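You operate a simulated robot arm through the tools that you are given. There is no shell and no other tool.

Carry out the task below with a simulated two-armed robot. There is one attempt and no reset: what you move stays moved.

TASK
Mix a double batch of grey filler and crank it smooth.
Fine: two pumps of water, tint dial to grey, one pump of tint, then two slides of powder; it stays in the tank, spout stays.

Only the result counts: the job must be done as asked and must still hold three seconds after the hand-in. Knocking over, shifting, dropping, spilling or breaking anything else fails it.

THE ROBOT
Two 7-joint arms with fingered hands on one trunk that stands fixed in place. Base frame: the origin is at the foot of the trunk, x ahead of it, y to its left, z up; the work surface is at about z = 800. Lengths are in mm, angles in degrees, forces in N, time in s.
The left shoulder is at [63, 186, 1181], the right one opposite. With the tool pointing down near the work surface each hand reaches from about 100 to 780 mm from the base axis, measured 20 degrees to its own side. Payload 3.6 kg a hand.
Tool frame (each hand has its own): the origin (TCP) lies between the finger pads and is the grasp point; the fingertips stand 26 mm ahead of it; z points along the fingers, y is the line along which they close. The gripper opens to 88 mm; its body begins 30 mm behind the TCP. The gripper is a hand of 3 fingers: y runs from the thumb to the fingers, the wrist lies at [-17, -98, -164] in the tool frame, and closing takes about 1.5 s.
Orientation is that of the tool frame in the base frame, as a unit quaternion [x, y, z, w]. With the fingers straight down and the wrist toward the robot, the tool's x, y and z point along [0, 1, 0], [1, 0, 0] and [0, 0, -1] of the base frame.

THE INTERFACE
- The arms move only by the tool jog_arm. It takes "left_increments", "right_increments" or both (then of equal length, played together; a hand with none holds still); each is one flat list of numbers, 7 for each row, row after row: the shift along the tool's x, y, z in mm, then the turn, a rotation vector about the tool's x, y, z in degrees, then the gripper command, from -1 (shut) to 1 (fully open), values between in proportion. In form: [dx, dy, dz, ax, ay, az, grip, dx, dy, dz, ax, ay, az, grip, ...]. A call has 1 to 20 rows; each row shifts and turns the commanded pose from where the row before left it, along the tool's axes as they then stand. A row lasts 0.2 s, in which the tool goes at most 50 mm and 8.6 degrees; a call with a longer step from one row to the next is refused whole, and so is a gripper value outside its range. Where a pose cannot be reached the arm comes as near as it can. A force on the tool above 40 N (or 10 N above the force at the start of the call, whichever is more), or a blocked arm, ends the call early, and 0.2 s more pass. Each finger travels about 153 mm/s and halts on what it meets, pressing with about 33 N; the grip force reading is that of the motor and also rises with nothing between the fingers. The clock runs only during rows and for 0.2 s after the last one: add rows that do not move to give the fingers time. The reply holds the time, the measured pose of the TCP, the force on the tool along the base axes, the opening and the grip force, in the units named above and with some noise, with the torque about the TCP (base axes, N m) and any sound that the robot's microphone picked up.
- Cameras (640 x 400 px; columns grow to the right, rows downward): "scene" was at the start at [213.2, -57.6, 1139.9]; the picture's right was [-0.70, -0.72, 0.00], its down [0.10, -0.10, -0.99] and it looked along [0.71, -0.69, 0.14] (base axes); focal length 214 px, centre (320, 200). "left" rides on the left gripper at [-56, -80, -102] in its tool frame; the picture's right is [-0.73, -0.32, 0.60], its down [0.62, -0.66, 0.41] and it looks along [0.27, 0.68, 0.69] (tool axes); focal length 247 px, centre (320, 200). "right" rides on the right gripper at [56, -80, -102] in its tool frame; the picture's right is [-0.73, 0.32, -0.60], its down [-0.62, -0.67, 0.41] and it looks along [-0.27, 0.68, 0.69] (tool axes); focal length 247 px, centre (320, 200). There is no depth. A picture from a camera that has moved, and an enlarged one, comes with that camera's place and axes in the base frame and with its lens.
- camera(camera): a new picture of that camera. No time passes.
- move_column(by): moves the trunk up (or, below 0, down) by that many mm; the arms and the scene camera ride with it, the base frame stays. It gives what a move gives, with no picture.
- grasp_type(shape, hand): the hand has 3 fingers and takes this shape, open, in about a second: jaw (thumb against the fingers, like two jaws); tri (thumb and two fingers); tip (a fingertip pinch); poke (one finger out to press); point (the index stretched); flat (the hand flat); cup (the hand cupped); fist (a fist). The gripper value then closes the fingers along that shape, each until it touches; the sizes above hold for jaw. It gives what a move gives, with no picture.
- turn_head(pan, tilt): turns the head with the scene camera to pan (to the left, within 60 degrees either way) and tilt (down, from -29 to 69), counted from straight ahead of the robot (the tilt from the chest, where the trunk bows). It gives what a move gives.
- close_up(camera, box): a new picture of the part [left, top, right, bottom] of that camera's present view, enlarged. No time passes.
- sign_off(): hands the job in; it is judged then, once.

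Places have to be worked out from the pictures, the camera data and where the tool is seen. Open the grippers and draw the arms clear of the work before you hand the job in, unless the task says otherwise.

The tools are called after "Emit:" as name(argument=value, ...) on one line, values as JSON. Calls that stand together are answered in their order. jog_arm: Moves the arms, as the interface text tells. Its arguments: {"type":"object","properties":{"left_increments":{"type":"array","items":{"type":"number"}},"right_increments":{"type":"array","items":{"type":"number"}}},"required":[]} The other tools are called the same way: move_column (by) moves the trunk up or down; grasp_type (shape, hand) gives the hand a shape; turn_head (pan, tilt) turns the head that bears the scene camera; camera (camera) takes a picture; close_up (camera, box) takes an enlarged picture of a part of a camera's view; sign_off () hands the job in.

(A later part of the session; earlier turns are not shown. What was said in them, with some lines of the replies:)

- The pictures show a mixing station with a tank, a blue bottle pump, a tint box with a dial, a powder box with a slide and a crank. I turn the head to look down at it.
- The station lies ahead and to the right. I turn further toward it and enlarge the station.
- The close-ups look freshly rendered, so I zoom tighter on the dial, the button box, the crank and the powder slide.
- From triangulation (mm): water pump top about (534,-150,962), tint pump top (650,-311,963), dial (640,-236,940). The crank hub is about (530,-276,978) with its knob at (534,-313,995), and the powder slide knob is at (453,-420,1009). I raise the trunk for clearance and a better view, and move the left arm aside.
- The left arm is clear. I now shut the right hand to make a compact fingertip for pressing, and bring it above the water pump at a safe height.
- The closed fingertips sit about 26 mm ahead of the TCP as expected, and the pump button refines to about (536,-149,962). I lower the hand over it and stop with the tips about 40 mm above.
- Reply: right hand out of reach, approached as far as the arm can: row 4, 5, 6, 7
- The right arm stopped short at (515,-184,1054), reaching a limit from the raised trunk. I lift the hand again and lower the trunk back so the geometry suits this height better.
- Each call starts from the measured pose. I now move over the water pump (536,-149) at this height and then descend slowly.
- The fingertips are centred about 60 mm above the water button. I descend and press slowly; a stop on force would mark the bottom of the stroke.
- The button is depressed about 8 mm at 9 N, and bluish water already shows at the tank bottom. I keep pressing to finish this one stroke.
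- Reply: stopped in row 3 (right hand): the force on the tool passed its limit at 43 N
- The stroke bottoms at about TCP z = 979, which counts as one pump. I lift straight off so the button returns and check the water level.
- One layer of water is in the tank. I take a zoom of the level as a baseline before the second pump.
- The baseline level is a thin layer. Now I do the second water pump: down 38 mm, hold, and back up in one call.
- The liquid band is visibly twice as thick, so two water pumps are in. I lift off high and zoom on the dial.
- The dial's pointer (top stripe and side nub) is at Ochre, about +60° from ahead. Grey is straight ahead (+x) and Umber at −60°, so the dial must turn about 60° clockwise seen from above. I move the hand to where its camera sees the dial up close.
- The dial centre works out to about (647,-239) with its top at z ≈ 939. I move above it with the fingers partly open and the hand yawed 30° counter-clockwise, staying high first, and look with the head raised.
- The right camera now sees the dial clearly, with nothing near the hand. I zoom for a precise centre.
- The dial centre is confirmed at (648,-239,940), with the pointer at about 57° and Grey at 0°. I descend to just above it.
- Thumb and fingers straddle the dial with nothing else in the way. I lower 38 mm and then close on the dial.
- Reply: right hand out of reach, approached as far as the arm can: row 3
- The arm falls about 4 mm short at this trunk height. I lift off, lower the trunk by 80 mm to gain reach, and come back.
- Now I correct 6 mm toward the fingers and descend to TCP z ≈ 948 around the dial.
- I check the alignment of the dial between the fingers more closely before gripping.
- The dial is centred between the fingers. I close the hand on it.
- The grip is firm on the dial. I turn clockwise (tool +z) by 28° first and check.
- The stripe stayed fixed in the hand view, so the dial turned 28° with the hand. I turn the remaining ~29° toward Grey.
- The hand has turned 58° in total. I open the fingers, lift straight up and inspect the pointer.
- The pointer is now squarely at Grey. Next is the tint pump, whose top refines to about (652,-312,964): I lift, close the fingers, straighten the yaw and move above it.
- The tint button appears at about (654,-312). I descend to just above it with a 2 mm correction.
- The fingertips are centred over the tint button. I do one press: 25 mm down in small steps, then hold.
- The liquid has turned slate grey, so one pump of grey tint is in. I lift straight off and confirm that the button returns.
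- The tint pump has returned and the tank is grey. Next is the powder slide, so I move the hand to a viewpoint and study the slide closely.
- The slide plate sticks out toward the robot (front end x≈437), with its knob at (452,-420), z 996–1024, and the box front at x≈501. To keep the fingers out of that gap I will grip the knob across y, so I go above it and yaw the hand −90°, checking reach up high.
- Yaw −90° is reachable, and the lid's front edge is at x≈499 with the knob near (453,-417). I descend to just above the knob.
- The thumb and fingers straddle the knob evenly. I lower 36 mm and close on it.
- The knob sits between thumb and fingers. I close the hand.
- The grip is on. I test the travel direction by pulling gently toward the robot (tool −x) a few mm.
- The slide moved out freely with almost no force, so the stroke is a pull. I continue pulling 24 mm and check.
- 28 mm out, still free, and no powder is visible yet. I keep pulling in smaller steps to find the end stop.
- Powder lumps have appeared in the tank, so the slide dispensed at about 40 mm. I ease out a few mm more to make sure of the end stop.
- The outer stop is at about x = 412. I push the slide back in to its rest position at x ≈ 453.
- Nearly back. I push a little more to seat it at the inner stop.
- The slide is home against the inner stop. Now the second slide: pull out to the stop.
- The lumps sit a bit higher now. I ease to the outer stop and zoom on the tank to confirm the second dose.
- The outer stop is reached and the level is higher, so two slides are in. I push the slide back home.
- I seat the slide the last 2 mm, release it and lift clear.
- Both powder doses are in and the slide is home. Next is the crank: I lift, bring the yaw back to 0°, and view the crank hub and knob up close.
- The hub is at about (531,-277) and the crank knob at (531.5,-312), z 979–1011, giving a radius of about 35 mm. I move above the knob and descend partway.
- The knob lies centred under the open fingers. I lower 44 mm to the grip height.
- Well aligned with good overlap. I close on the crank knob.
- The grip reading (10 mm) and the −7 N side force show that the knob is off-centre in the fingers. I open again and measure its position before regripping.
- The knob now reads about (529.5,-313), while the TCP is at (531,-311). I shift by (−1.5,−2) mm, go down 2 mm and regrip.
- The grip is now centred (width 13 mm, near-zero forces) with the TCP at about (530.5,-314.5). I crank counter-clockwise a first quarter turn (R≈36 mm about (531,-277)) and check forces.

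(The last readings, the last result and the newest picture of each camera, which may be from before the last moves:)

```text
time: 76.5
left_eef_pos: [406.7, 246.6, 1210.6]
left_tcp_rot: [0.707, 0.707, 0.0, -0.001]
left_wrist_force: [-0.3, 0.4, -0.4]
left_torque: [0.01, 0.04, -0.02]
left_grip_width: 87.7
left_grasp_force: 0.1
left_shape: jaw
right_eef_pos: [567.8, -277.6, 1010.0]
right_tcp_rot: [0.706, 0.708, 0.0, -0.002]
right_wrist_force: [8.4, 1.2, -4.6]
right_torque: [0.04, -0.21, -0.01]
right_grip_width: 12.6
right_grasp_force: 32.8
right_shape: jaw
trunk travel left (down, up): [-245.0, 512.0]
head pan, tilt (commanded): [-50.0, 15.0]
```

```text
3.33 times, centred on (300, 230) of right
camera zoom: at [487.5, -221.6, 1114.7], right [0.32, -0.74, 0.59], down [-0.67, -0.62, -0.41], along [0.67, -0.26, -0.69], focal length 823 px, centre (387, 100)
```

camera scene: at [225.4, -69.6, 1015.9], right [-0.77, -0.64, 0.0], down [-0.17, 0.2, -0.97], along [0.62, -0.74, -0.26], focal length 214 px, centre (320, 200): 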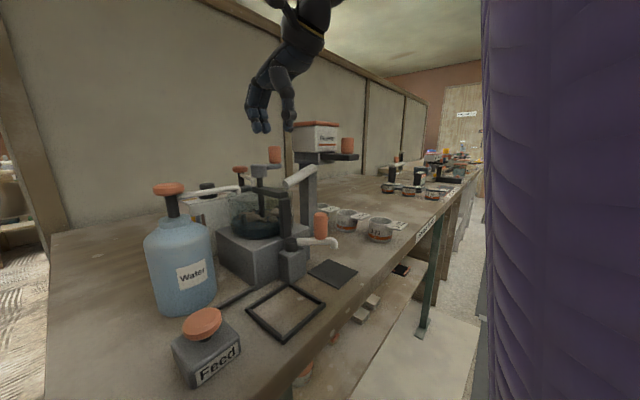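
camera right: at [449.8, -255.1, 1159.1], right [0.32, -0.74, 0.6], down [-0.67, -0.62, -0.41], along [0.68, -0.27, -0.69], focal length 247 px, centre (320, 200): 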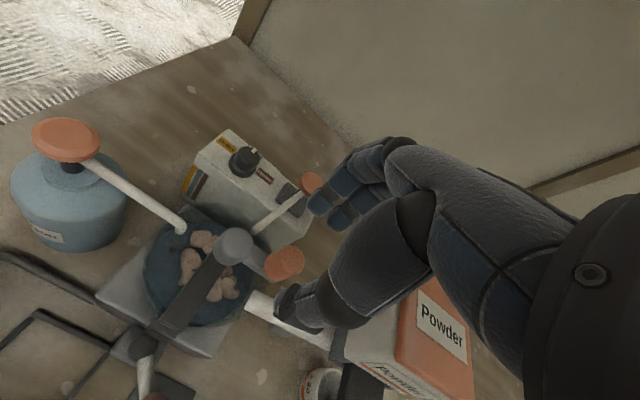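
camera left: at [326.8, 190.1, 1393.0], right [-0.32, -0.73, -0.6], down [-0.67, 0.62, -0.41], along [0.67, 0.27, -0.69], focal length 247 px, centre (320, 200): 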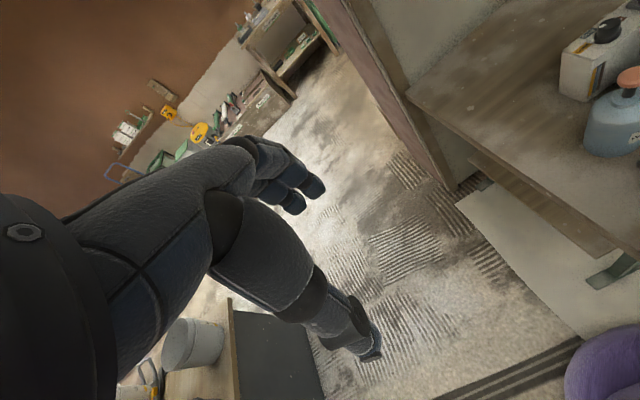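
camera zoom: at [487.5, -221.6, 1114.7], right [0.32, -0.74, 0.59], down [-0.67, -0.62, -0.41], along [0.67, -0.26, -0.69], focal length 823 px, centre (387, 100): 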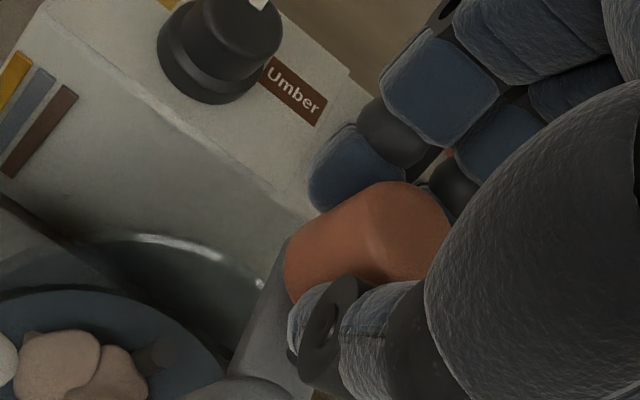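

The crank turned 90° smoothly, and the poses give R≈37 about (530.5,-277.7). I now make a full turn in one call.

Emit:
jog_arm(right_increments=[11.43, -1.81, 0, 0, 0, 0, -1, 10.32, -5.26, 0, 0, 0, 0, -1, 8.18, -8.18, 0, 0, 0, 0, -1, 5.26, -10.32, 0, 0, 0, 0, -1, 1.81, -11.43, 0, 0, 0, 0, -1, -1.81, -11.43, 0, 0, 0, 0, -1, -5.26, -10.32, 0, 0, 0, 0, -1, -8.18, -8.18, 0, 0, 0, 0, -1, -10.32, -5.26, 0, 0, 0, 0, -1, -11.43, -1.81, 0, 0, 0, 0, -1, -11.43, 1.81, 0, 0, 0, 0, -1, -10.32, 5.26, 0, 0, 0, 0, -1, -8.18, 8.18, 0, 0, 0, 0, -1, -5.26, 10.32, 0, 0, 0, 0, -1, -1.81, 11.43, 0, 0, 0, 0, -1, 1.81, 11.43, 0, 0, 0, 0, -1, 5.26, 10.32, 0, 0, 0, 0, -1, 8.18, 8.18, 0, 0, 0, 0, -1, 10.32, 5.26, 0, 0, 0, 0, -1, 11.43, 1.81, 0, 0, 0, 0, -1])

Emit:
close_up(camera="scene", box=[210, 110, 370, 230])

Emit:
close_up(camera="right", box=[200, 170, 400, 320])

```text
time: 80.7
left_eef_pos: [406.5, 245.9, 1211.7]
left_tcp_rot: [0.707, 0.708, -0.001, -0.001]
left_wrist_force: [-0.2, -0.4, -0.3]
left_torque: [0.0, 0.02, -0.01]
left_grip_width: 87.7
left_grasp_force: 0.1
left_shape: jaw
right_eef_pos: [567.4, -278.1, 1012.8]
right_tcp_rot: [0.707, 0.707, 0.0, -0.002]
right_wrist_force: [1.8, -0.6, 0.2]
right_torque: [0.04, -0.12, 0.01]
right_grip_width: 12.3
right_grasp_force: 32.7
right_shape: jaw
trunk travel left (down, up): [-245.0, 512.0]
head pan, tilt (commanded): [-50.0, 15.0]
```

```text
3.33 times, centred on (290, 170) of scene
camera zoom: at [225.7, -69.4, 1015.8], right [-0.77, -0.64, 0.0], down [-0.17, 0.2, -0.97], along [0.62, -0.74, -0.26], focal length 715 px, centre (420, 300)
```

zoom: 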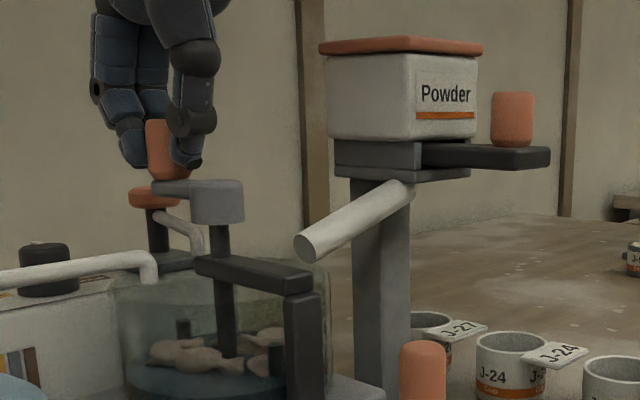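

```text
2.67 times, centred on (300, 245) of right
camera zoom: at [486.6, -220.6, 1114.5], right [0.32, -0.74, 0.6], down [-0.67, -0.62, -0.41], along [0.67, -0.26, -0.69], focal length 659 px, centre (373, 80)
```

zoom: 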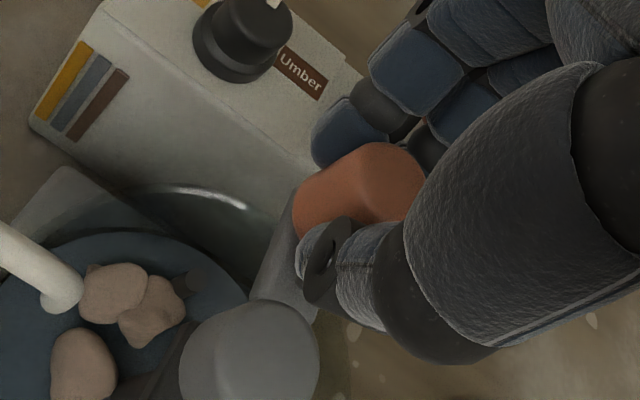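

A full turn went with low forces, and the lumps seem to be shrinking or sinking. I keep cranking, two turns per call at a moderate speed.

Emit:
jog_arm(right_increments=[21.75, -7.07, 0, 0, 0, 0, -1, 13.44, -18.5, 0, 0, 0, 0, -1, 0, -22.86, 0, 0, 0, 0, -1, -13.44, -18.5, 0, 0, 0, 0, -1, -21.75, -7.07, 0, 0, 0, 0, -1, -21.75, 7.07, 0, 0, 0, 0, -1, -13.44, 18.5, 0, 0, 0, 0, -1, 0, 22.86, 0, 0, 0, 0, -1, 13.44, 18.5, 0, 0, 0, 0, -1, 21.75, 7.07, 0, 0, 0, 0, -1, 21.75, -7.07, 0, 0, 0, 0, -1, 13.44, -18.5, 0, 0, 0, 0, -1, 0, -22.86, 0, 0, 0, 0, -1, -13.44, -18.5, 0, 0, 0, 0, -1, -21.75, -7.07, 0, 0, 0, 0, -1, -21.75, 7.07, 0, 0, 0, 0, -1, -13.44, 18.5, 0, 0, 0, 0, -1, 0, 22.86, 0, 0, 0, 0, -1, 13.44, 18.5, 0, 0, 0, 0, -1, 21.75, 7.07, 0, 0, 0, 0, -1])

Emit:
close_up(camera="scene", box=[210, 110, 370, 230])

Emit:
close_up(camera="right", box=[200, 170, 400, 320])

```text
time: 84.9
left_eef_pos: [406.4, 246.8, 1211.1]
left_tcp_rot: [0.707, 0.708, -0.001, -0.001]
left_wrist_force: [1.4, 0.3, -0.4]
left_torque: [0.0, 0.0, 0.0]
left_grip_width: 88.0
left_grasp_force: 0.1
left_shape: jaw
right_eef_pos: [566.8, -279.0, 1012.3]
right_tcp_rot: [0.707, 0.707, 0.0, -0.002]
right_wrist_force: [1.8, 0.3, -6.9]
right_torque: [-0.02, -0.09, 0.02]
right_grip_width: 12.4
right_grasp_force: 33.4
right_shape: jaw
trunk travel left (down, up): [-245.0, 512.0]
head pan, tilt (commanded): [-50.0, 15.0]
```

```text
3.33 times, centred on (290, 170) of scene
camera zoom: at [225.9, -69.3, 1015.7], right [-0.77, -0.64, 0.0], down [-0.17, 0.2, -0.97], along [0.62, -0.74, -0.26], focal length 715 px, centre (420, 300)
```

zoom: 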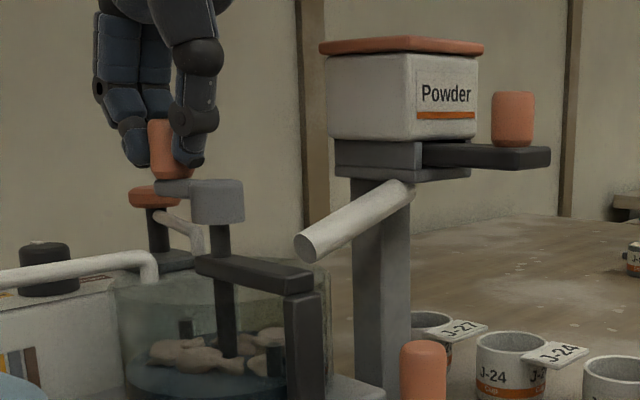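

```text
2.67 times, centred on (300, 245) of right
camera zoom: at [486.5, -221.9, 1115.0], right [0.32, -0.74, 0.59], down [-0.67, -0.62, -0.41], along [0.67, -0.26, -0.69], focal length 659 px, centre (373, 80)
```

zoom: 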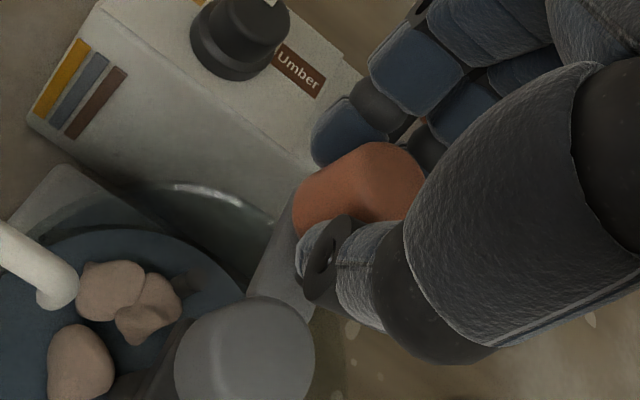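

The lumps are still visible after about 3 turns. I take a detailed baseline of them before cranking on.

Emit:
close_up(camera="scene", box=[235, 175, 305, 225])

Emit:
jog_arm(right_increments=[21.75, -7.07, 0, 0, 0, 0, -1, 13.44, -18.5, 0, 0, 0, 0, -1, 0, -22.86, 0, 0, 0, 0, -1, -13.44, -18.5, 0, 0, 0, 0, -1, -21.75, -7.07, 0, 0, 0, 0, -1, -21.75, 7.07, 0, 0, 0, 0, -1, -13.44, 18.5, 0, 0, 0, 0, -1, 0, 22.86, 0, 0, 0, 0, -1, 13.44, 18.5, 0, 0, 0, 0, -1, 21.75, 7.07, 0, 0, 0, 0, -1, 21.75, -7.07, 0, 0, 0, 0, -1, 13.44, -18.5, 0, 0, 0, 0, -1, 0, -22.86, 0, 0, 0, 0, -1, -13.44, -18.5, 0, 0, 0, 0, -1, -21.75, -7.07, 0, 0, 0, 0, -1, -21.75, 7.07, 0, 0, 0, 0, -1, -13.44, 18.5, 0, 0, 0, 0, -1, 0, 22.86, 0, 0, 0, 0, -1, 13.44, 18.5, 0, 0, 0, 0, -1, 21.75, 7.07, 0, 0, 0, 0, -1])

Emit:
close_up(camera="scene", box=[235, 175, 305, 225])

Emit:
close_up(camera="right", box=[200, 170, 400, 320])

```text
8.00 times, centred on (270, 200) of scene
camera zoom: at [225.9, -69.3, 1015.7], right [-0.77, -0.64, 0.0], down [-0.17, 0.2, -0.97], along [0.62, -0.74, -0.26], focal length 1716 px, centre (720, 200)
```

zoom: 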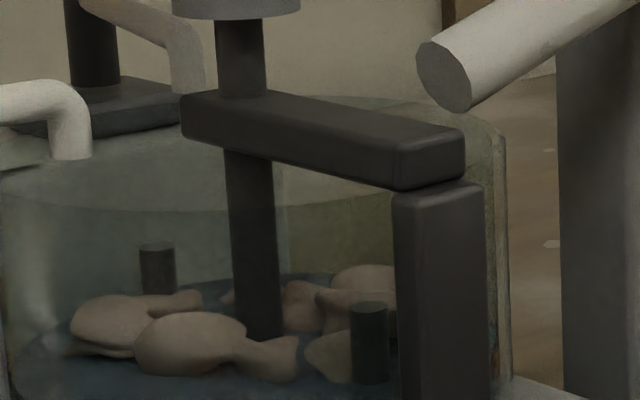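

```text
time: 89.1
left_eef_pos: [405.8, 247.7, 1210.8]
left_tcp_rot: [0.706, 0.708, 0.0, 0.0]
left_wrist_force: [-0.5, 0.4, 0.7]
left_torque: [0.0, -0.01, 0.01]
left_grip_width: 87.6
left_grasp_force: 0.0
left_shape: jaw
right_eef_pos: [566.3, -277.7, 1010.9]
right_tcp_rot: [0.706, 0.708, 0.001, -0.001]
right_wrist_force: [0.2, 0.6, 8.6]
right_torque: [0.05, -0.1, 0.02]
right_grip_width: 13.0
right_grasp_force: 32.7
right_shape: jaw
trunk travel left (down, up): [-245.0, 512.0]
head pan, tilt (commanded): [-50.0, 15.0]
```

```text
8.00 times, centred on (270, 200) of scene
camera zoom: at [224.8, -68.9, 1016.1], right [-0.77, -0.64, 0.0], down [-0.17, 0.2, -0.97], along [0.62, -0.74, -0.26], focal length 1716 px, centre (720, 200)
```

zoom: 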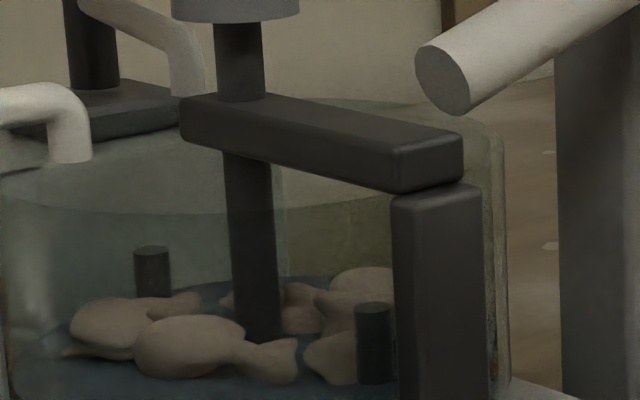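

```text
2.67 times, centred on (300, 245) of right
camera zoom: at [485.9, -220.4, 1113.8], right [0.32, -0.74, 0.6], down [-0.66, -0.62, -0.41], along [0.68, -0.26, -0.69], focal length 659 px, centre (373, 80)
```

zoom: 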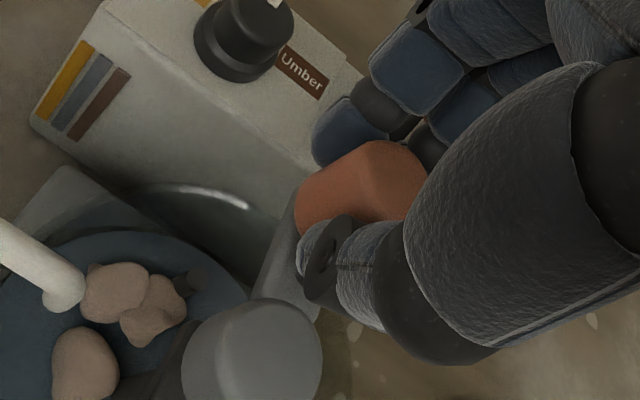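

The lumps are unchanged in shape and perhaps slightly darker after about 5 turns. I continue cranking the same way for two more turns.

Emit:
jog_arm(right_increments=[21.75, -7.07, 0, 0, 0, 0, -1, 13.44, -18.5, 0, 0, 0, 0, -1, 0, -22.86, 0, 0, 0, 0, -1, -13.44, -18.5, 0, 0, 0, 0, -1, -21.75, -7.07, 0, 0, 0, 0, -1, -21.75, 7.07, 0, 0, 0, 0, -1, -13.44, 18.5, 0, 0, 0, 0, -1, 0, 22.86, 0, 0, 0, 0, -1, 13.44, 18.5, 0, 0, 0, 0, -1, 21.75, 7.07, 0, 0, 0, 0, -1, 21.75, -7.07, 0, 0, 0, 0, -1, 13.44, -18.5, 0, 0, 0, 0, -1, 0, -22.86, 0, 0, 0, 0, -1, -13.44, -18.5, 0, 0, 0, 0, -1, -21.75, -7.07, 0, 0, 0, 0, -1, -21.75, 7.07, 0, 0, 0, 0, -1, -13.44, 18.5, 0, 0, 0, 0, -1, 0, 22.86, 0, 0, 0, 0, -1, 13.44, 18.5, 0, 0, 0, 0, -1, 21.75, 7.07, 0, 0, 0, 0, -1])

Emit:
close_up(camera="scene", box=[235, 175, 305, 225])

Emit:
close_up(camera="scene", box=[210, 110, 370, 230])

```text
time: 93.3
left_eef_pos: [405.7, 246.1, 1210.3]
left_tcp_rot: [0.706, 0.708, -0.001, -0.001]
left_wrist_force: [-0.3, 0.6, -0.4]
left_torque: [0.0, 0.0, 0.02]
left_grip_width: 87.7
left_grasp_force: 0.1
left_shape: jaw
right_eef_pos: [566.0, -279.5, 1012.0]
right_tcp_rot: [0.707, 0.707, 0.001, -0.001]
right_wrist_force: [3.2, 0.1, 0.3]
right_torque: [0.03, -0.13, -0.03]
right_grip_width: 12.5
right_grasp_force: 32.9
right_shape: jaw
trunk travel left (down, up): [-245.0, 512.0]
head pan, tilt (commanded): [-50.0, 15.0]
```

```text
8.00 times, centred on (270, 200) of scene
camera zoom: at [225.6, -69.1, 1015.9], right [-0.77, -0.64, 0.0], down [-0.17, 0.2, -0.97], along [0.62, -0.74, -0.26], focal length 1716 px, centre (720, 200)
```

zoom: 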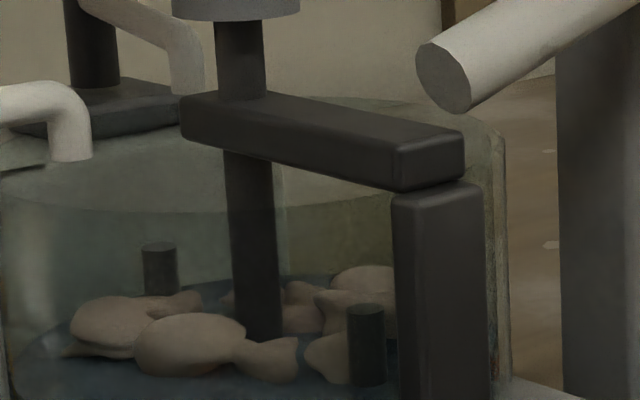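

```text
3.33 times, centred on (290, 170) of scene
camera zoom: at [225.6, -69.1, 1015.9], right [-0.77, -0.64, 0.0], down [-0.17, 0.2, -0.97], along [0.62, -0.74, -0.26], focal length 715 px, centre (420, 300)
```

zoom: 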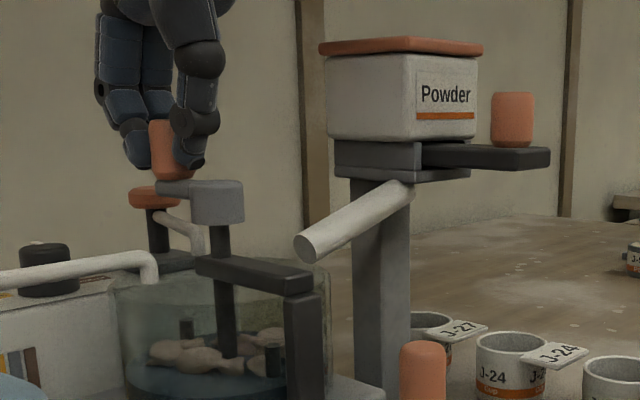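

There is no visible change after about 7 turns. I keep going counter-clockwise for more turns, since a double batch may need more.

Emit:
jog_arm(right_increments=[21.75, -7.07, 0, 0, 0, 0, -1, 13.44, -18.5, 0, 0, 0, 0, -1, 0, -22.86, 0, 0, 0, 0, -1, -13.44, -18.5, 0, 0, 0, 0, -1, -21.75, -7.07, 0, 0, 0, 0, -1, -21.75, 7.07, 0, 0, 0, 0, -1, -13.44, 18.5, 0, 0, 0, 0, -1, 0, 22.86, 0, 0, 0, 0, -1, 13.44, 18.5, 0, 0, 0, 0, -1, 21.75, 7.07, 0, 0, 0, 0, -1, 21.75, -7.07, 0, 0, 0, 0, -1, 13.44, -18.5, 0, 0, 0, 0, -1, 0, -22.86, 0, 0, 0, 0, -1, -13.44, -18.5, 0, 0, 0, 0, -1, -21.75, -7.07, 0, 0, 0, 0, -1, -21.75, 7.07, 0, 0, 0, 0, -1, -13.44, 18.5, 0, 0, 0, 0, -1, 0, 22.86, 0, 0, 0, 0, -1, 13.44, 18.5, 0, 0, 0, 0, -1, 21.75, 7.07, 0, 0, 0, 0, -1])

Emit:
close_up(camera="scene", box=[235, 175, 305, 225])

```text
time: 97.5
left_eef_pos: [406.7, 246.3, 1210.8]
left_tcp_rot: [0.707, 0.708, 0.0, 0.0]
left_wrist_force: [-0.5, -0.2, 0.0]
left_torque: [0.01, -0.01, -0.01]
left_grip_width: 87.4
left_grasp_force: 0.1
left_shape: jaw
right_eef_pos: [566.3, -276.9, 1011.5]
right_tcp_rot: [0.707, 0.707, 0.001, -0.002]
right_wrist_force: [3.0, 0.3, 1.7]
right_torque: [-0.01, -0.12, -0.03]
right_grip_width: 12.6
right_grasp_force: 33.1
right_shape: jaw
trunk travel left (down, up): [-245.0, 512.0]
head pan, tilt (commanded): [-50.0, 15.0]
```

```text
8.00 times, centred on (270, 200) of scene
camera zoom: at [225.4, -69.1, 1015.9], right [-0.77, -0.64, 0.0], down [-0.17, 0.2, -0.97], along [0.62, -0.74, -0.26], focal length 1716 px, centre (720, 200)
```

zoom: 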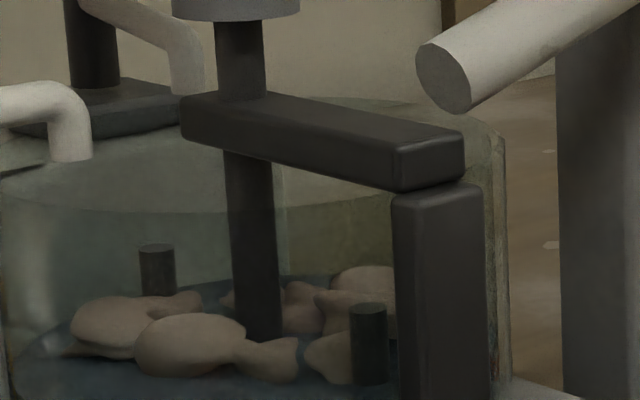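

About 9 turns in and still lumpy, so perhaps the direction matters. I try two turns clockwise and compare.

Emit:
jog_arm(right_increments=[-21.75, -7.07, 0, 0, 0, 0, -1, -13.44, -18.5, 0, 0, 0, 0, -1, 0, -22.86, 0, 0, 0, 0, -1, 13.44, -18.5, 0, 0, 0, 0, -1, 21.75, -7.07, 0, 0, 0, 0, -1, 21.75, 7.07, 0, 0, 0, 0, -1, 13.44, 18.5, 0, 0, 0, 0, -1, 0, 22.86, 0, 0, 0, 0, -1, -13.44, 18.5, 0, 0, 0, 0, -1, -21.75, 7.07, 0, 0, 0, 0, -1, -21.75, -7.07, 0, 0, 0, 0, -1, -13.44, -18.5, 0, 0, 0, 0, -1, 0, -22.86, 0, 0, 0, 0, -1, 13.44, -18.5, 0, 0, 0, 0, -1, 21.75, -7.07, 0, 0, 0, 0, -1, 21.75, 7.07, 0, 0, 0, 0, -1, 13.44, 18.5, 0, 0, 0, 0, -1, 0, 22.86, 0, 0, 0, 0, -1, -13.44, 18.5, 0, 0, 0, 0, -1, -21.75, 7.07, 0, 0, 0, 0, -1])

Emit:
close_up(camera="scene", box=[235, 175, 305, 225])

Emit:
close_up(camera="scene", box=[210, 110, 370, 230])

```text
time: 101.7
left_eef_pos: [404.2, 246.3, 1212.2]
left_tcp_rot: [0.707, 0.708, 0.001, -0.001]
left_wrist_force: [-0.4, 0.4, 0.8]
left_torque: [-0.01, -0.01, 0.03]
left_grip_width: 87.7
left_grasp_force: 0.1
left_shape: jaw
right_eef_pos: [566.6, -278.6, 1012.1]
right_tcp_rot: [0.706, 0.708, 0.001, -0.004]
right_wrist_force: [-2.9, -0.3, -3.8]
right_torque: [0.02, 0.08, -0.01]
right_grip_width: 12.6
right_grasp_force: 33.2
right_shape: jaw
trunk travel left (down, up): [-245.0, 512.0]
head pan, tilt (commanded): [-50.0, 15.0]
```

```text
8.00 times, centred on (270, 200) of scene
camera zoom: at [225.3, -70.1, 1015.7], right [-0.77, -0.64, 0.0], down [-0.17, 0.2, -0.97], along [0.62, -0.74, -0.26], focal length 1716 px, centre (720, 200)
```

zoom: 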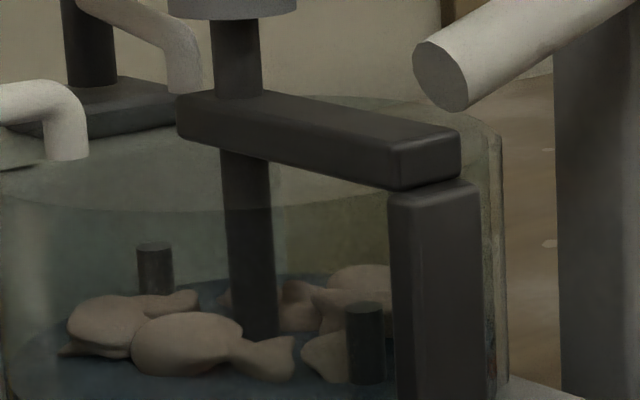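

```text
3.33 times, centred on (290, 170) of scene
camera zoom: at [225.3, -70.1, 1015.7], right [-0.77, -0.64, 0.0], down [-0.17, 0.2, -0.97], along [0.62, -0.74, -0.26], focal length 715 px, centre (420, 300)
```

zoom: 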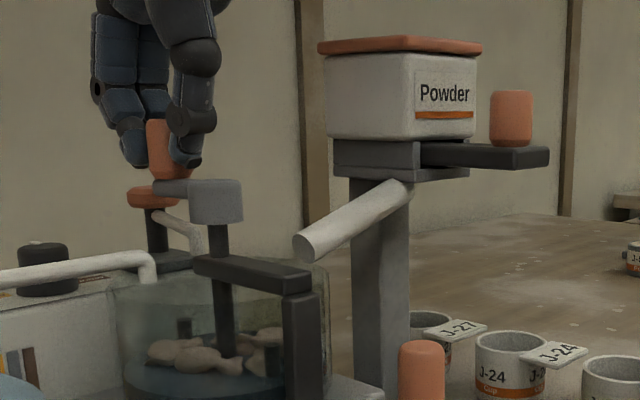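

No change from clockwise either. Maybe the cranking is too quick to count, so I try a slower steady turn counter-clockwise (18° per row).

Emit:
jog_arm(right_increments=[11.43, -1.81, 0, 0, 0, 0, -1, 10.32, -5.26, 0, 0, 0, 0, -1, 8.18, -8.18, 0, 0, 0, 0, -1, 5.26, -10.32, 0, 0, 0, 0, -1, 1.81, -11.43, 0, 0, 0, 0, -1, -1.81, -11.43, 0, 0, 0, 0, -1, -5.26, -10.32, 0, 0, 0, 0, -1, -8.18, -8.18, 0, 0, 0, 0, -1, -10.32, -5.26, 0, 0, 0, 0, -1, -11.43, -1.81, 0, 0, 0, 0, -1, -11.43, 1.81, 0, 0, 0, 0, -1, -10.32, 5.26, 0, 0, 0, 0, -1, -8.18, 8.18, 0, 0, 0, 0, -1, -5.26, 10.32, 0, 0, 0, 0, -1, -1.81, 11.43, 0, 0, 0, 0, -1, 1.81, 11.43, 0, 0, 0, 0, -1, 5.26, 10.32, 0, 0, 0, 0, -1, 8.18, 8.18, 0, 0, 0, 0, -1, 10.32, 5.26, 0, 0, 0, 0, -1, 11.43, 1.81, 0, 0, 0, 0, -1])

Emit:
close_up(camera="scene", box=[235, 175, 305, 225])

Emit:
camera(camera="right")

```text
time: 105.9
left_eef_pos: [405.9, 247.0, 1210.6]
left_tcp_rot: [0.707, 0.707, -0.001, 0.0]
left_wrist_force: [-0.6, -0.2, -0.2]
left_torque: [-0.01, -0.01, -0.02]
left_grip_width: 87.5
left_grasp_force: 0.0
left_shape: jaw
right_eef_pos: [566.3, -278.1, 1011.9]
right_tcp_rot: [0.707, 0.707, 0.0, -0.003]
right_wrist_force: [3.0, -0.3, -6.4]
right_torque: [0.02, -0.09, -0.01]
right_grip_width: 12.3
right_grasp_force: 32.5
right_shape: jaw
trunk travel left (down, up): [-245.0, 512.0]
head pan, tilt (commanded): [-50.0, 15.0]
```

```text
8.00 times, centred on (270, 200) of scene
camera zoom: at [226.1, -69.7, 1015.6], right [-0.77, -0.64, 0.0], down [-0.17, 0.2, -0.97], along [0.62, -0.74, -0.26], focal length 1716 px, centre (720, 200)
```

zoom: 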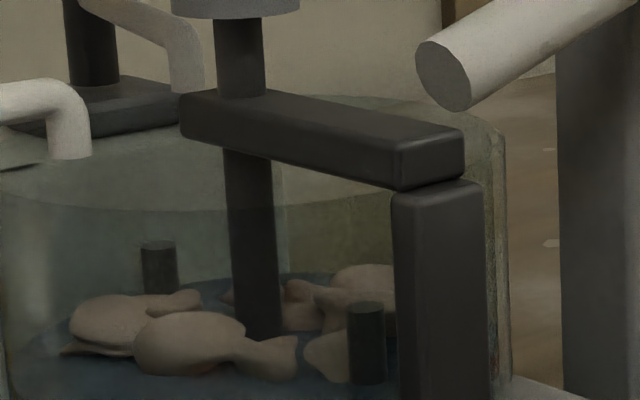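

```text
taken
camera right: at [486.1, -222.1, 1114.8], right [0.32, -0.74, 0.6], down [-0.67, -0.62, -0.41], along [0.67, -0.27, -0.69], focal length 247 px, centre (320, 200)
```

right: 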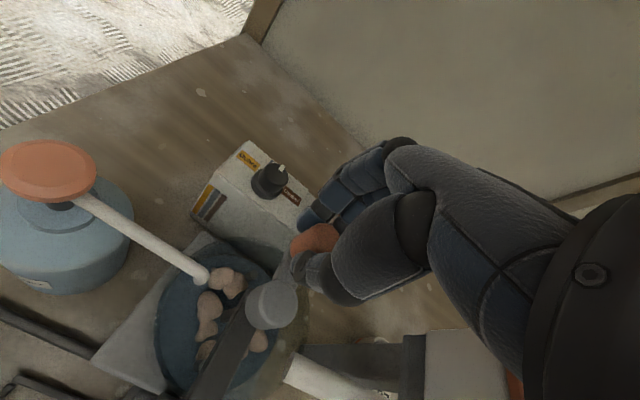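

Still lumpy at about 12 turns total. I continue with more turns counter-clockwise, watching for any change.

Emit:
jog_arm(right_increments=[21.75, -7.07, 0, 0, 0, 0, -1, 13.44, -18.5, 0, 0, 0, 0, -1, 0, -22.86, 0, 0, 0, 0, -1, -13.44, -18.5, 0, 0, 0, 0, -1, -21.75, -7.07, 0, 0, 0, 0, -1, -21.75, 7.07, 0, 0, 0, 0, -1, -13.44, 18.5, 0, 0, 0, 0, -1, 0, 22.86, 0, 0, 0, 0, -1, 13.44, 18.5, 0, 0, 0, 0, -1, 21.75, 7.07, 0, 0, 0, 0, -1, 21.75, -7.07, 0, 0, 0, 0, -1, 13.44, -18.5, 0, 0, 0, 0, -1, 0, -22.86, 0, 0, 0, 0, -1, -13.44, -18.5, 0, 0, 0, 0, -1, -21.75, -7.07, 0, 0, 0, 0, -1, -21.75, 7.07, 0, 0, 0, 0, -1, -13.44, 18.5, 0, 0, 0, 0, -1, 0, 22.86, 0, 0, 0, 0, -1, 13.44, 18.5, 0, 0, 0, 0, -1, 21.75, 7.07, 0, 0, 0, 0, -1])

Emit:
jog_arm(right_increments=[21.75, -7.07, 0, 0, 0, 0, -1, 13.44, -18.5, 0, 0, 0, 0, -1, 0, -22.86, 0, 0, 0, 0, -1, -13.44, -18.5, 0, 0, 0, 0, -1, -21.75, -7.07, 0, 0, 0, 0, -1, -21.75, 7.07, 0, 0, 0, 0, -1, -13.44, 18.5, 0, 0, 0, 0, -1, 0, 22.86, 0, 0, 0, 0, -1, 13.44, 18.5, 0, 0, 0, 0, -1, 21.75, 7.07, 0, 0, 0, 0, -1, 21.75, -7.07, 0, 0, 0, 0, -1, 13.44, -18.5, 0, 0, 0, 0, -1, 0, -22.86, 0, 0, 0, 0, -1, -13.44, -18.5, 0, 0, 0, 0, -1, -21.75, -7.07, 0, 0, 0, 0, -1, -21.75, 7.07, 0, 0, 0, 0, -1, -13.44, 18.5, 0, 0, 0, 0, -1, 0, 22.86, 0, 0, 0, 0, -1, 13.44, 18.5, 0, 0, 0, 0, -1, 21.75, 7.07, 0, 0, 0, 0, -1])

Emit:
close_up(camera="scene", box=[235, 175, 305, 225])

Emit:
close_up(camera="right", box=[140, 230, 300, 390])

```text
time: 110.1
left_eef_pos: [405.1, 247.8, 1210.9]
left_tcp_rot: [0.706, 0.708, 0.0, 0.0]
left_wrist_force: [0.4, 0.1, -0.1]
left_torque: [-0.01, 0.0, -0.02]
left_grip_width: 87.7
left_grasp_force: 0.1
left_shape: jaw
right_eef_pos: [565.5, -276.3, 1010.9]
right_tcp_rot: [0.707, 0.707, -0.001, -0.003]
right_wrist_force: [0.4, 0.8, 1.1]
right_torque: [0.0, -0.07, -0.03]
right_grip_width: 12.8
right_grasp_force: 33.5
right_shape: jaw
trunk travel left (down, up): [-245.0, 512.0]
head pan, tilt (commanded): [-50.0, 15.0]
```

```text
time: 114.3
left_eef_pos: [406.8, 246.6, 1211.7]
left_tcp_rot: [0.706, 0.708, 0.0, 0.0]
left_wrist_force: [0.0, 0.0, 0.1]
left_torque: [-0.03, 0.04, 0.01]
left_grip_width: 87.7
left_grasp_force: 0.1
left_shape: jaw
right_eef_pos: [565.8, -278.6, 1012.6]
right_tcp_rot: [0.707, 0.707, 0.0, -0.003]
right_wrist_force: [-2.3, -0.3, -3.7]
right_torque: [0.05, -0.01, -0.01]
right_grip_width: 12.6
right_grasp_force: 33.3
right_shape: jaw
trunk travel left (down, up): [-245.0, 512.0]
head pan, tilt (commanded): [-50.0, 15.0]
```

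```text
8.00 times, centred on (270, 200) of scene
camera zoom: at [225.3, -69.5, 1015.8], right [-0.77, -0.64, 0.0], down [-0.17, 0.2, -0.97], along [0.62, -0.74, -0.26], focal length 1716 px, centre (720, 200)
```

zoom: 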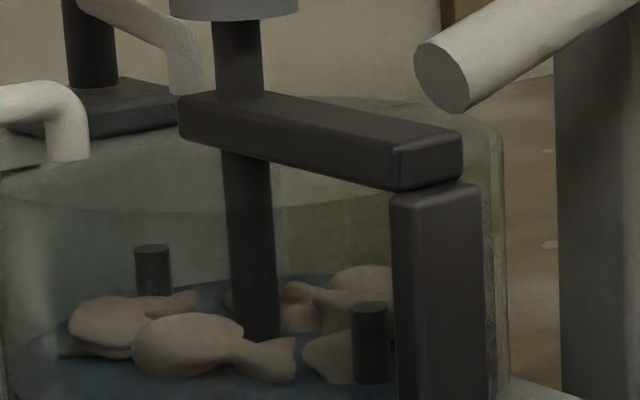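

```text
2.50 times, centred on (220, 310) of right
camera zoom: at [486.4, -220.6, 1114.8], right [0.32, -0.74, 0.6], down [-0.67, -0.62, -0.41], along [0.67, -0.26, -0.69], focal length 617 px, centre (570, -75)
```

zoom: 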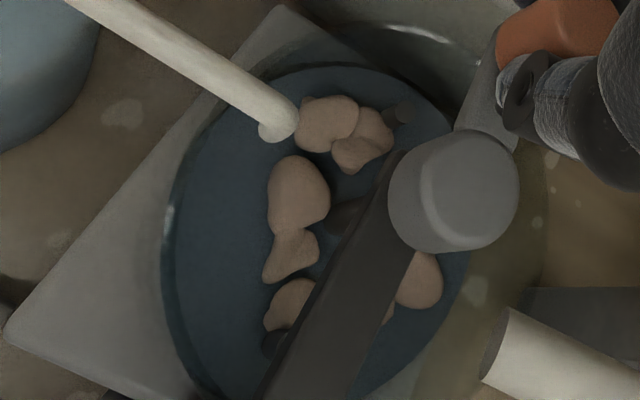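

There is still no change after 14 turns counter-clockwise. I now crank clockwise for several turns in a row.

Emit:
jog_arm(right_increments=[-21.75, -7.07, 0, 0, 0, 0, -1, -13.44, -18.5, 0, 0, 0, 0, -1, 0, -22.86, 0, 0, 0, 0, -1, 13.44, -18.5, 0, 0, 0, 0, -1, 21.75, -7.07, 0, 0, 0, 0, -1, 21.75, 7.07, 0, 0, 0, 0, -1, 13.44, 18.5, 0, 0, 0, 0, -1, 0, 22.86, 0, 0, 0, 0, -1, -13.44, 18.5, 0, 0, 0, 0, -1, -21.75, 7.07, 0, 0, 0, 0, -1, -21.75, -7.07, 0, 0, 0, 0, -1, -13.44, -18.5, 0, 0, 0, 0, -1, 0, -22.86, 0, 0, 0, 0, -1, 13.44, -18.5, 0, 0, 0, 0, -1, 21.75, -7.07, 0, 0, 0, 0, -1, 21.75, 7.07, 0, 0, 0, 0, -1, 13.44, 18.5, 0, 0, 0, 0, -1, 0, 22.86, 0, 0, 0, 0, -1, -13.44, 18.5, 0, 0, 0, 0, -1, -21.75, 7.07, 0, 0, 0, 0, -1])

Emit:
jog_arm(right_increments=[-21.75, -7.07, 0, 0, 0, 0, -1, -13.44, -18.5, 0, 0, 0, 0, -1, 0, -22.86, 0, 0, 0, 0, -1, 13.44, -18.5, 0, 0, 0, 0, -1, 21.75, -7.07, 0, 0, 0, 0, -1, 21.75, 7.07, 0, 0, 0, 0, -1, 13.44, 18.5, 0, 0, 0, 0, -1, 0, 22.86, 0, 0, 0, 0, -1, -13.44, 18.5, 0, 0, 0, 0, -1, -21.75, 7.07, 0, 0, 0, 0, -1, -21.75, -7.07, 0, 0, 0, 0, -1, -13.44, -18.5, 0, 0, 0, 0, -1, 0, -22.86, 0, 0, 0, 0, -1, 13.44, -18.5, 0, 0, 0, 0, -1, 21.75, -7.07, 0, 0, 0, 0, -1, 21.75, 7.07, 0, 0, 0, 0, -1, 13.44, 18.5, 0, 0, 0, 0, -1, 0, 22.86, 0, 0, 0, 0, -1, -13.44, 18.5, 0, 0, 0, 0, -1, -21.75, 7.07, 0, 0, 0, 0, -1])

Emit:
close_up(camera="scene", box=[235, 175, 305, 225])

Emit:
close_up(camera="right", box=[140, 230, 300, 390])

```text
time: 118.5
left_eef_pos: [404.8, 247.1, 1211.5]
left_tcp_rot: [0.706, 0.708, 0.0, 0.0]
left_wrist_force: [-0.3, 0.2, 0.1]
left_torque: [0.04, 0.0, 0.0]
left_grip_width: 87.9
left_grasp_force: 0.1
left_shape: jaw
right_eef_pos: [565.8, -279.1, 1011.6]
right_tcp_rot: [0.706, 0.708, 0.001, -0.002]
right_wrist_force: [3.5, 0.0, 4.6]
right_torque: [0.0, -0.11, 0.02]
right_grip_width: 13.4
right_grasp_force: 32.8
right_shape: jaw
trunk travel left (down, up): [-245.0, 512.0]
head pan, tilt (commanded): [-50.0, 15.0]
```

```text
time: 122.7
left_eef_pos: [405.1, 245.8, 1212.1]
left_tcp_rot: [0.707, 0.707, 0.0, -0.001]
left_wrist_force: [0.3, -0.7, 0.1]
left_torque: [-0.02, 0.0, -0.02]
left_grip_width: 87.8
left_grasp_force: 0.0
left_shape: jaw
right_eef_pos: [565.7, -280.3, 1012.0]
right_tcp_rot: [0.707, 0.707, 0.001, -0.002]
right_wrist_force: [0.3, -0.8, -2.5]
right_torque: [-0.05, -0.03, -0.01]
right_grip_width: 12.7
right_grasp_force: 32.8
right_shape: jaw
trunk travel left (down, up): [-245.0, 512.0]
head pan, tilt (commanded): [-50.0, 15.0]
```

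```text
8.00 times, centred on (270, 200) of scene
camera zoom: at [225.5, -70.2, 1015.8], right [-0.77, -0.64, 0.0], down [-0.17, 0.2, -0.97], along [0.62, -0.74, -0.26], focal length 1716 px, centre (720, 200)
```

zoom: 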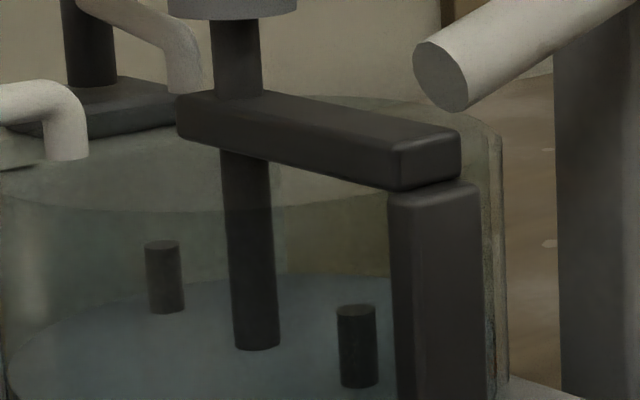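

```text
2.50 times, centred on (220, 310) of right
camera zoom: at [485.9, -223.5, 1114.5], right [0.32, -0.74, 0.6], down [-0.67, -0.62, -0.41], along [0.67, -0.26, -0.69], focal length 617 px, centre (570, -75)
```

zoom: 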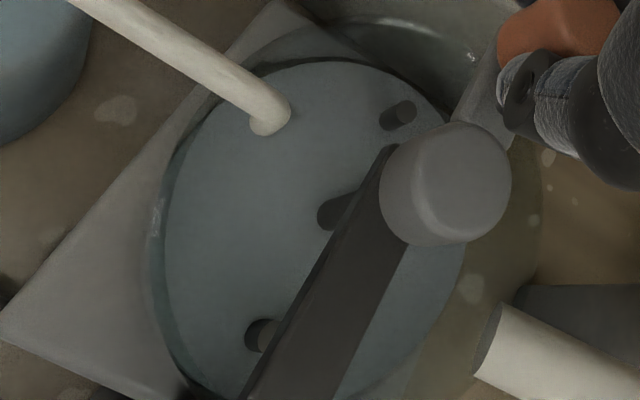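

The lumps have vanished and the filler is a smooth, uniform grey. I release the crank knob, lift straight up and draw the arm clear.

Emit:
jog_arm(right_increments=[0, 0, 0, 0, 0, 0, -0.4, 0, 0, 0, 0, 0, 0, 0, 0, 0, 0, 0, 0, 0, 0.2, 0, 0, 0, 0, 0, 0, 0.2, 0, 0, -15, 0, 0, 0, 0.2, 0, 0, -35, 0, 0, 0, 0.2, 0, 0, -40, 0, 0, 0, 0.2, 0, 0, -40, 0, 0, 0, 0.2, 0, 0, -40, 0, 0, 0, 0.2, 0, -40, 0, 0, 0, 0, 0.5, 0, -40, 0, 0, 0, 0, 1, 0, -40, 0, 0, 0, 0, 1, 0, -40, 0, 0, 0, 0, 1, -30, -30, 0, 0, 0, 0, 1, -40, 0, 0, 0, 0, 0, 1, -40, 0, 0, 0, 0, 0, 1, 0, 0, 0, 0, 0, 0, 1])

Emit:
turn_head(pan=-36, tilt=35)

Emit:
camera(camera="scene")

Emit:
close_up(camera="scene", box=[200, 40, 440, 190])

Emit:
camera(camera="right")

```text
time: 126.3
left_eef_pos: [405.7, 246.9, 1210.3]
left_tcp_rot: [0.706, 0.708, -0.001, 0.0]
left_wrist_force: [-0.1, -0.2, 0.3]
left_torque: [0.0, 0.04, 0.0]
left_grip_width: 87.7
left_grasp_force: 0.0
left_shape: jaw
right_eef_pos: [374.9, -389.9, 1180.4]
right_tcp_rot: [0.707, 0.708, 0.0, -0.001]
right_wrist_force: [0.4, -0.7, 0.7]
right_torque: [0.0, -0.02, 0.02]
right_grip_width: 87.7
right_grasp_force: 0.1
right_shape: jaw
trunk travel left (down, up): [-245.0, 512.0]
head pan, tilt (commanded): [-50.0, 15.0]
```

```text
time: 127.2
left_eef_pos: [404.7, 246.0, 1210.5]
left_tcp_rot: [0.706, 0.708, 0.0, 0.0]
left_wrist_force: [0.3, -0.2, -0.2]
left_torque: [0.01, -0.01, -0.02]
left_grip_width: 87.8
left_grasp_force: 0.1
left_shape: jaw
right_eef_pos: [376.7, -391.0, 1180.9]
right_tcp_rot: [0.707, 0.707, 0.0, -0.001]
right_wrist_force: [-0.5, -0.9, 0.6]
right_torque: [0.01, 0.02, -0.02]
right_grip_width: 87.7
right_grasp_force: 0.0
right_shape: jaw
trunk travel left (down, up): [-245.0, 512.0]
head pan, tilt (commanded): [-36.0, 35.0]
```

```text
taken
camera scene: at [236.5, -49.9, 983.9], right [-0.59, -0.81, 0.0], down [-0.46, 0.34, -0.82], along [0.66, -0.48, -0.57], focal length 214 px, centre (320, 200)
```

scene: 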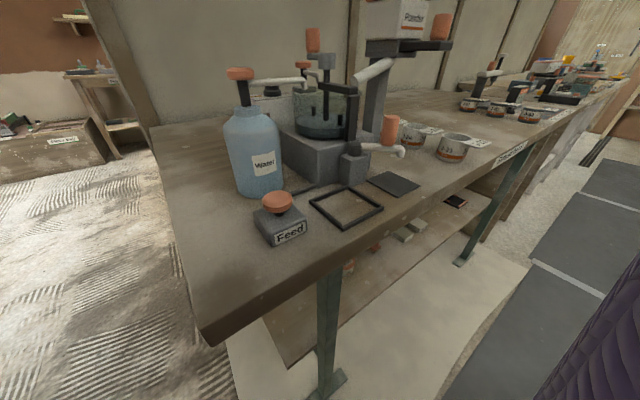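

```text
2.67 times, centred on (320, 115) of scene
camera zoom: at [236.5, -49.9, 983.9], right [-0.59, -0.81, 0.0], down [-0.46, 0.34, -0.82], along [0.66, -0.48, -0.57], focal length 572 px, centre (320, 427)
```

zoom: 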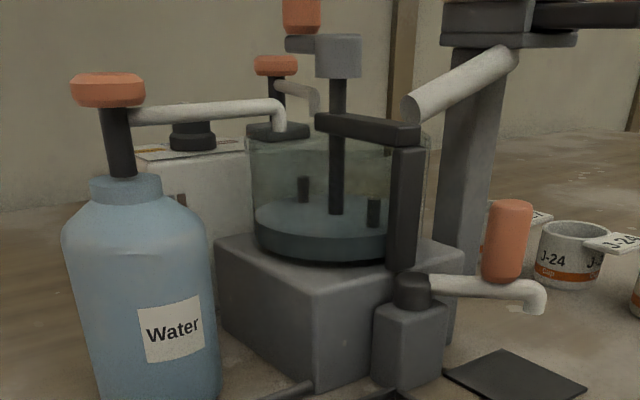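

```text
taken
camera right: at [295.6, -333.4, 1284.0], right [0.32, -0.74, 0.6], down [-0.67, -0.62, -0.41], along [0.67, -0.27, -0.69], focal length 247 px, centre (320, 200)
```

right: 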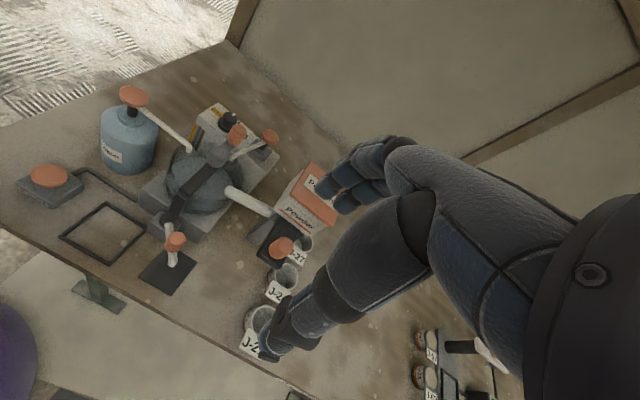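

The batch is smooth grey in the tank and the spout is untouched. I check the dial once more and draw the arm further away.

Emit:
close_up(camera="right", box=[150, 90, 310, 250])

Emit:
jog_arm(right_increments=[0, -15, -40, 0, 0, 0, 1, -15, -15, -40, 0, 0, 0, 1, -15, -15, -20, 0, 0, 0, 1, 0, 0, 0, 0, 0, 0, 1])

Emit:
close_up(camera="right", box=[0, 60, 320, 260])

```text
2.50 times, centred on (230, 170) of right
camera zoom: at [295.6, -333.4, 1284.0], right [0.32, -0.74, 0.6], down [-0.67, -0.62, -0.41], along [0.67, -0.27, -0.69], focal length 617 px, centre (545, 275)
```

zoom: 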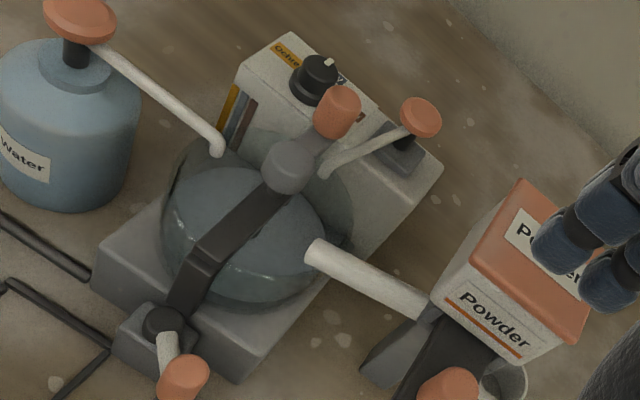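

```text
time: 128.2
left_eef_pos: [406.3, 246.2, 1211.8]
left_tcp_rot: [0.706, 0.708, 0.0, 0.0]
left_wrist_force: [0.0, -0.5, 0.0]
left_torque: [-0.01, 0.01, 0.0]
left_grip_width: 87.4
left_grasp_force: 0.1
left_shape: jaw
right_eef_pos: [331.3, -418.0, 1282.5]
right_tcp_rot: [0.707, 0.707, 0.001, -0.003]
right_wrist_force: [-0.6, 0.0, -0.7]
right_torque: [0.04, -0.01, 0.0]
right_grip_width: 88.0
right_grasp_force: 0.0
right_shape: jaw
trunk travel left (down, up): [-245.0, 512.0]
head pan, tilt (commanded): [-36.0, 35.0]
```

```text
2.00 times, centred on (160, 160) of right
camera zoom: at [250.3, -361.1, 1385.4], right [0.32, -0.74, 0.6], down [-0.67, -0.62, -0.41], along [0.67, -0.26, -0.69], focal length 494 px, centre (640, 280)
```

zoom: 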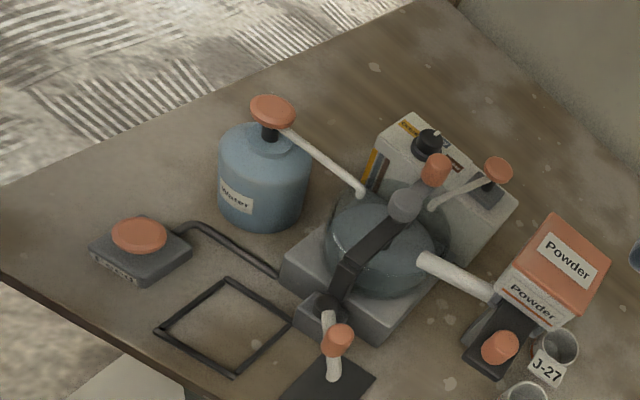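

The filler is smooth grey, the dial is still on Grey, and the pumps and slide are at rest. The spout is over its plate as before, nothing else was disturbed, and both hands are open and clear, so I hand the job in.

Emit:
sign_off()

```text
The job is handed in.
```

The double batch of grey filler is mixed and sitting smooth in the tank, and I've handed the job in.

- **Ingredients:** I gave two pumps of water, set the tint dial to Grey, gave one pump of tint, then pulled two full slides of powder. The tank level or colour changed after each step.
- **Cranking:** I cranked about 14 turns counter-clockwise and 6 clockwise. The lumps were still there after the counter-clockwise turns and gone after the last clockwise ones, leaving an even grey.
- **Left as found:** The spout was not touched, both pumps and the powder slide are back at rest, and I saw nothing knocked, spilled or shifted. Both hands are open and clear of the bench.
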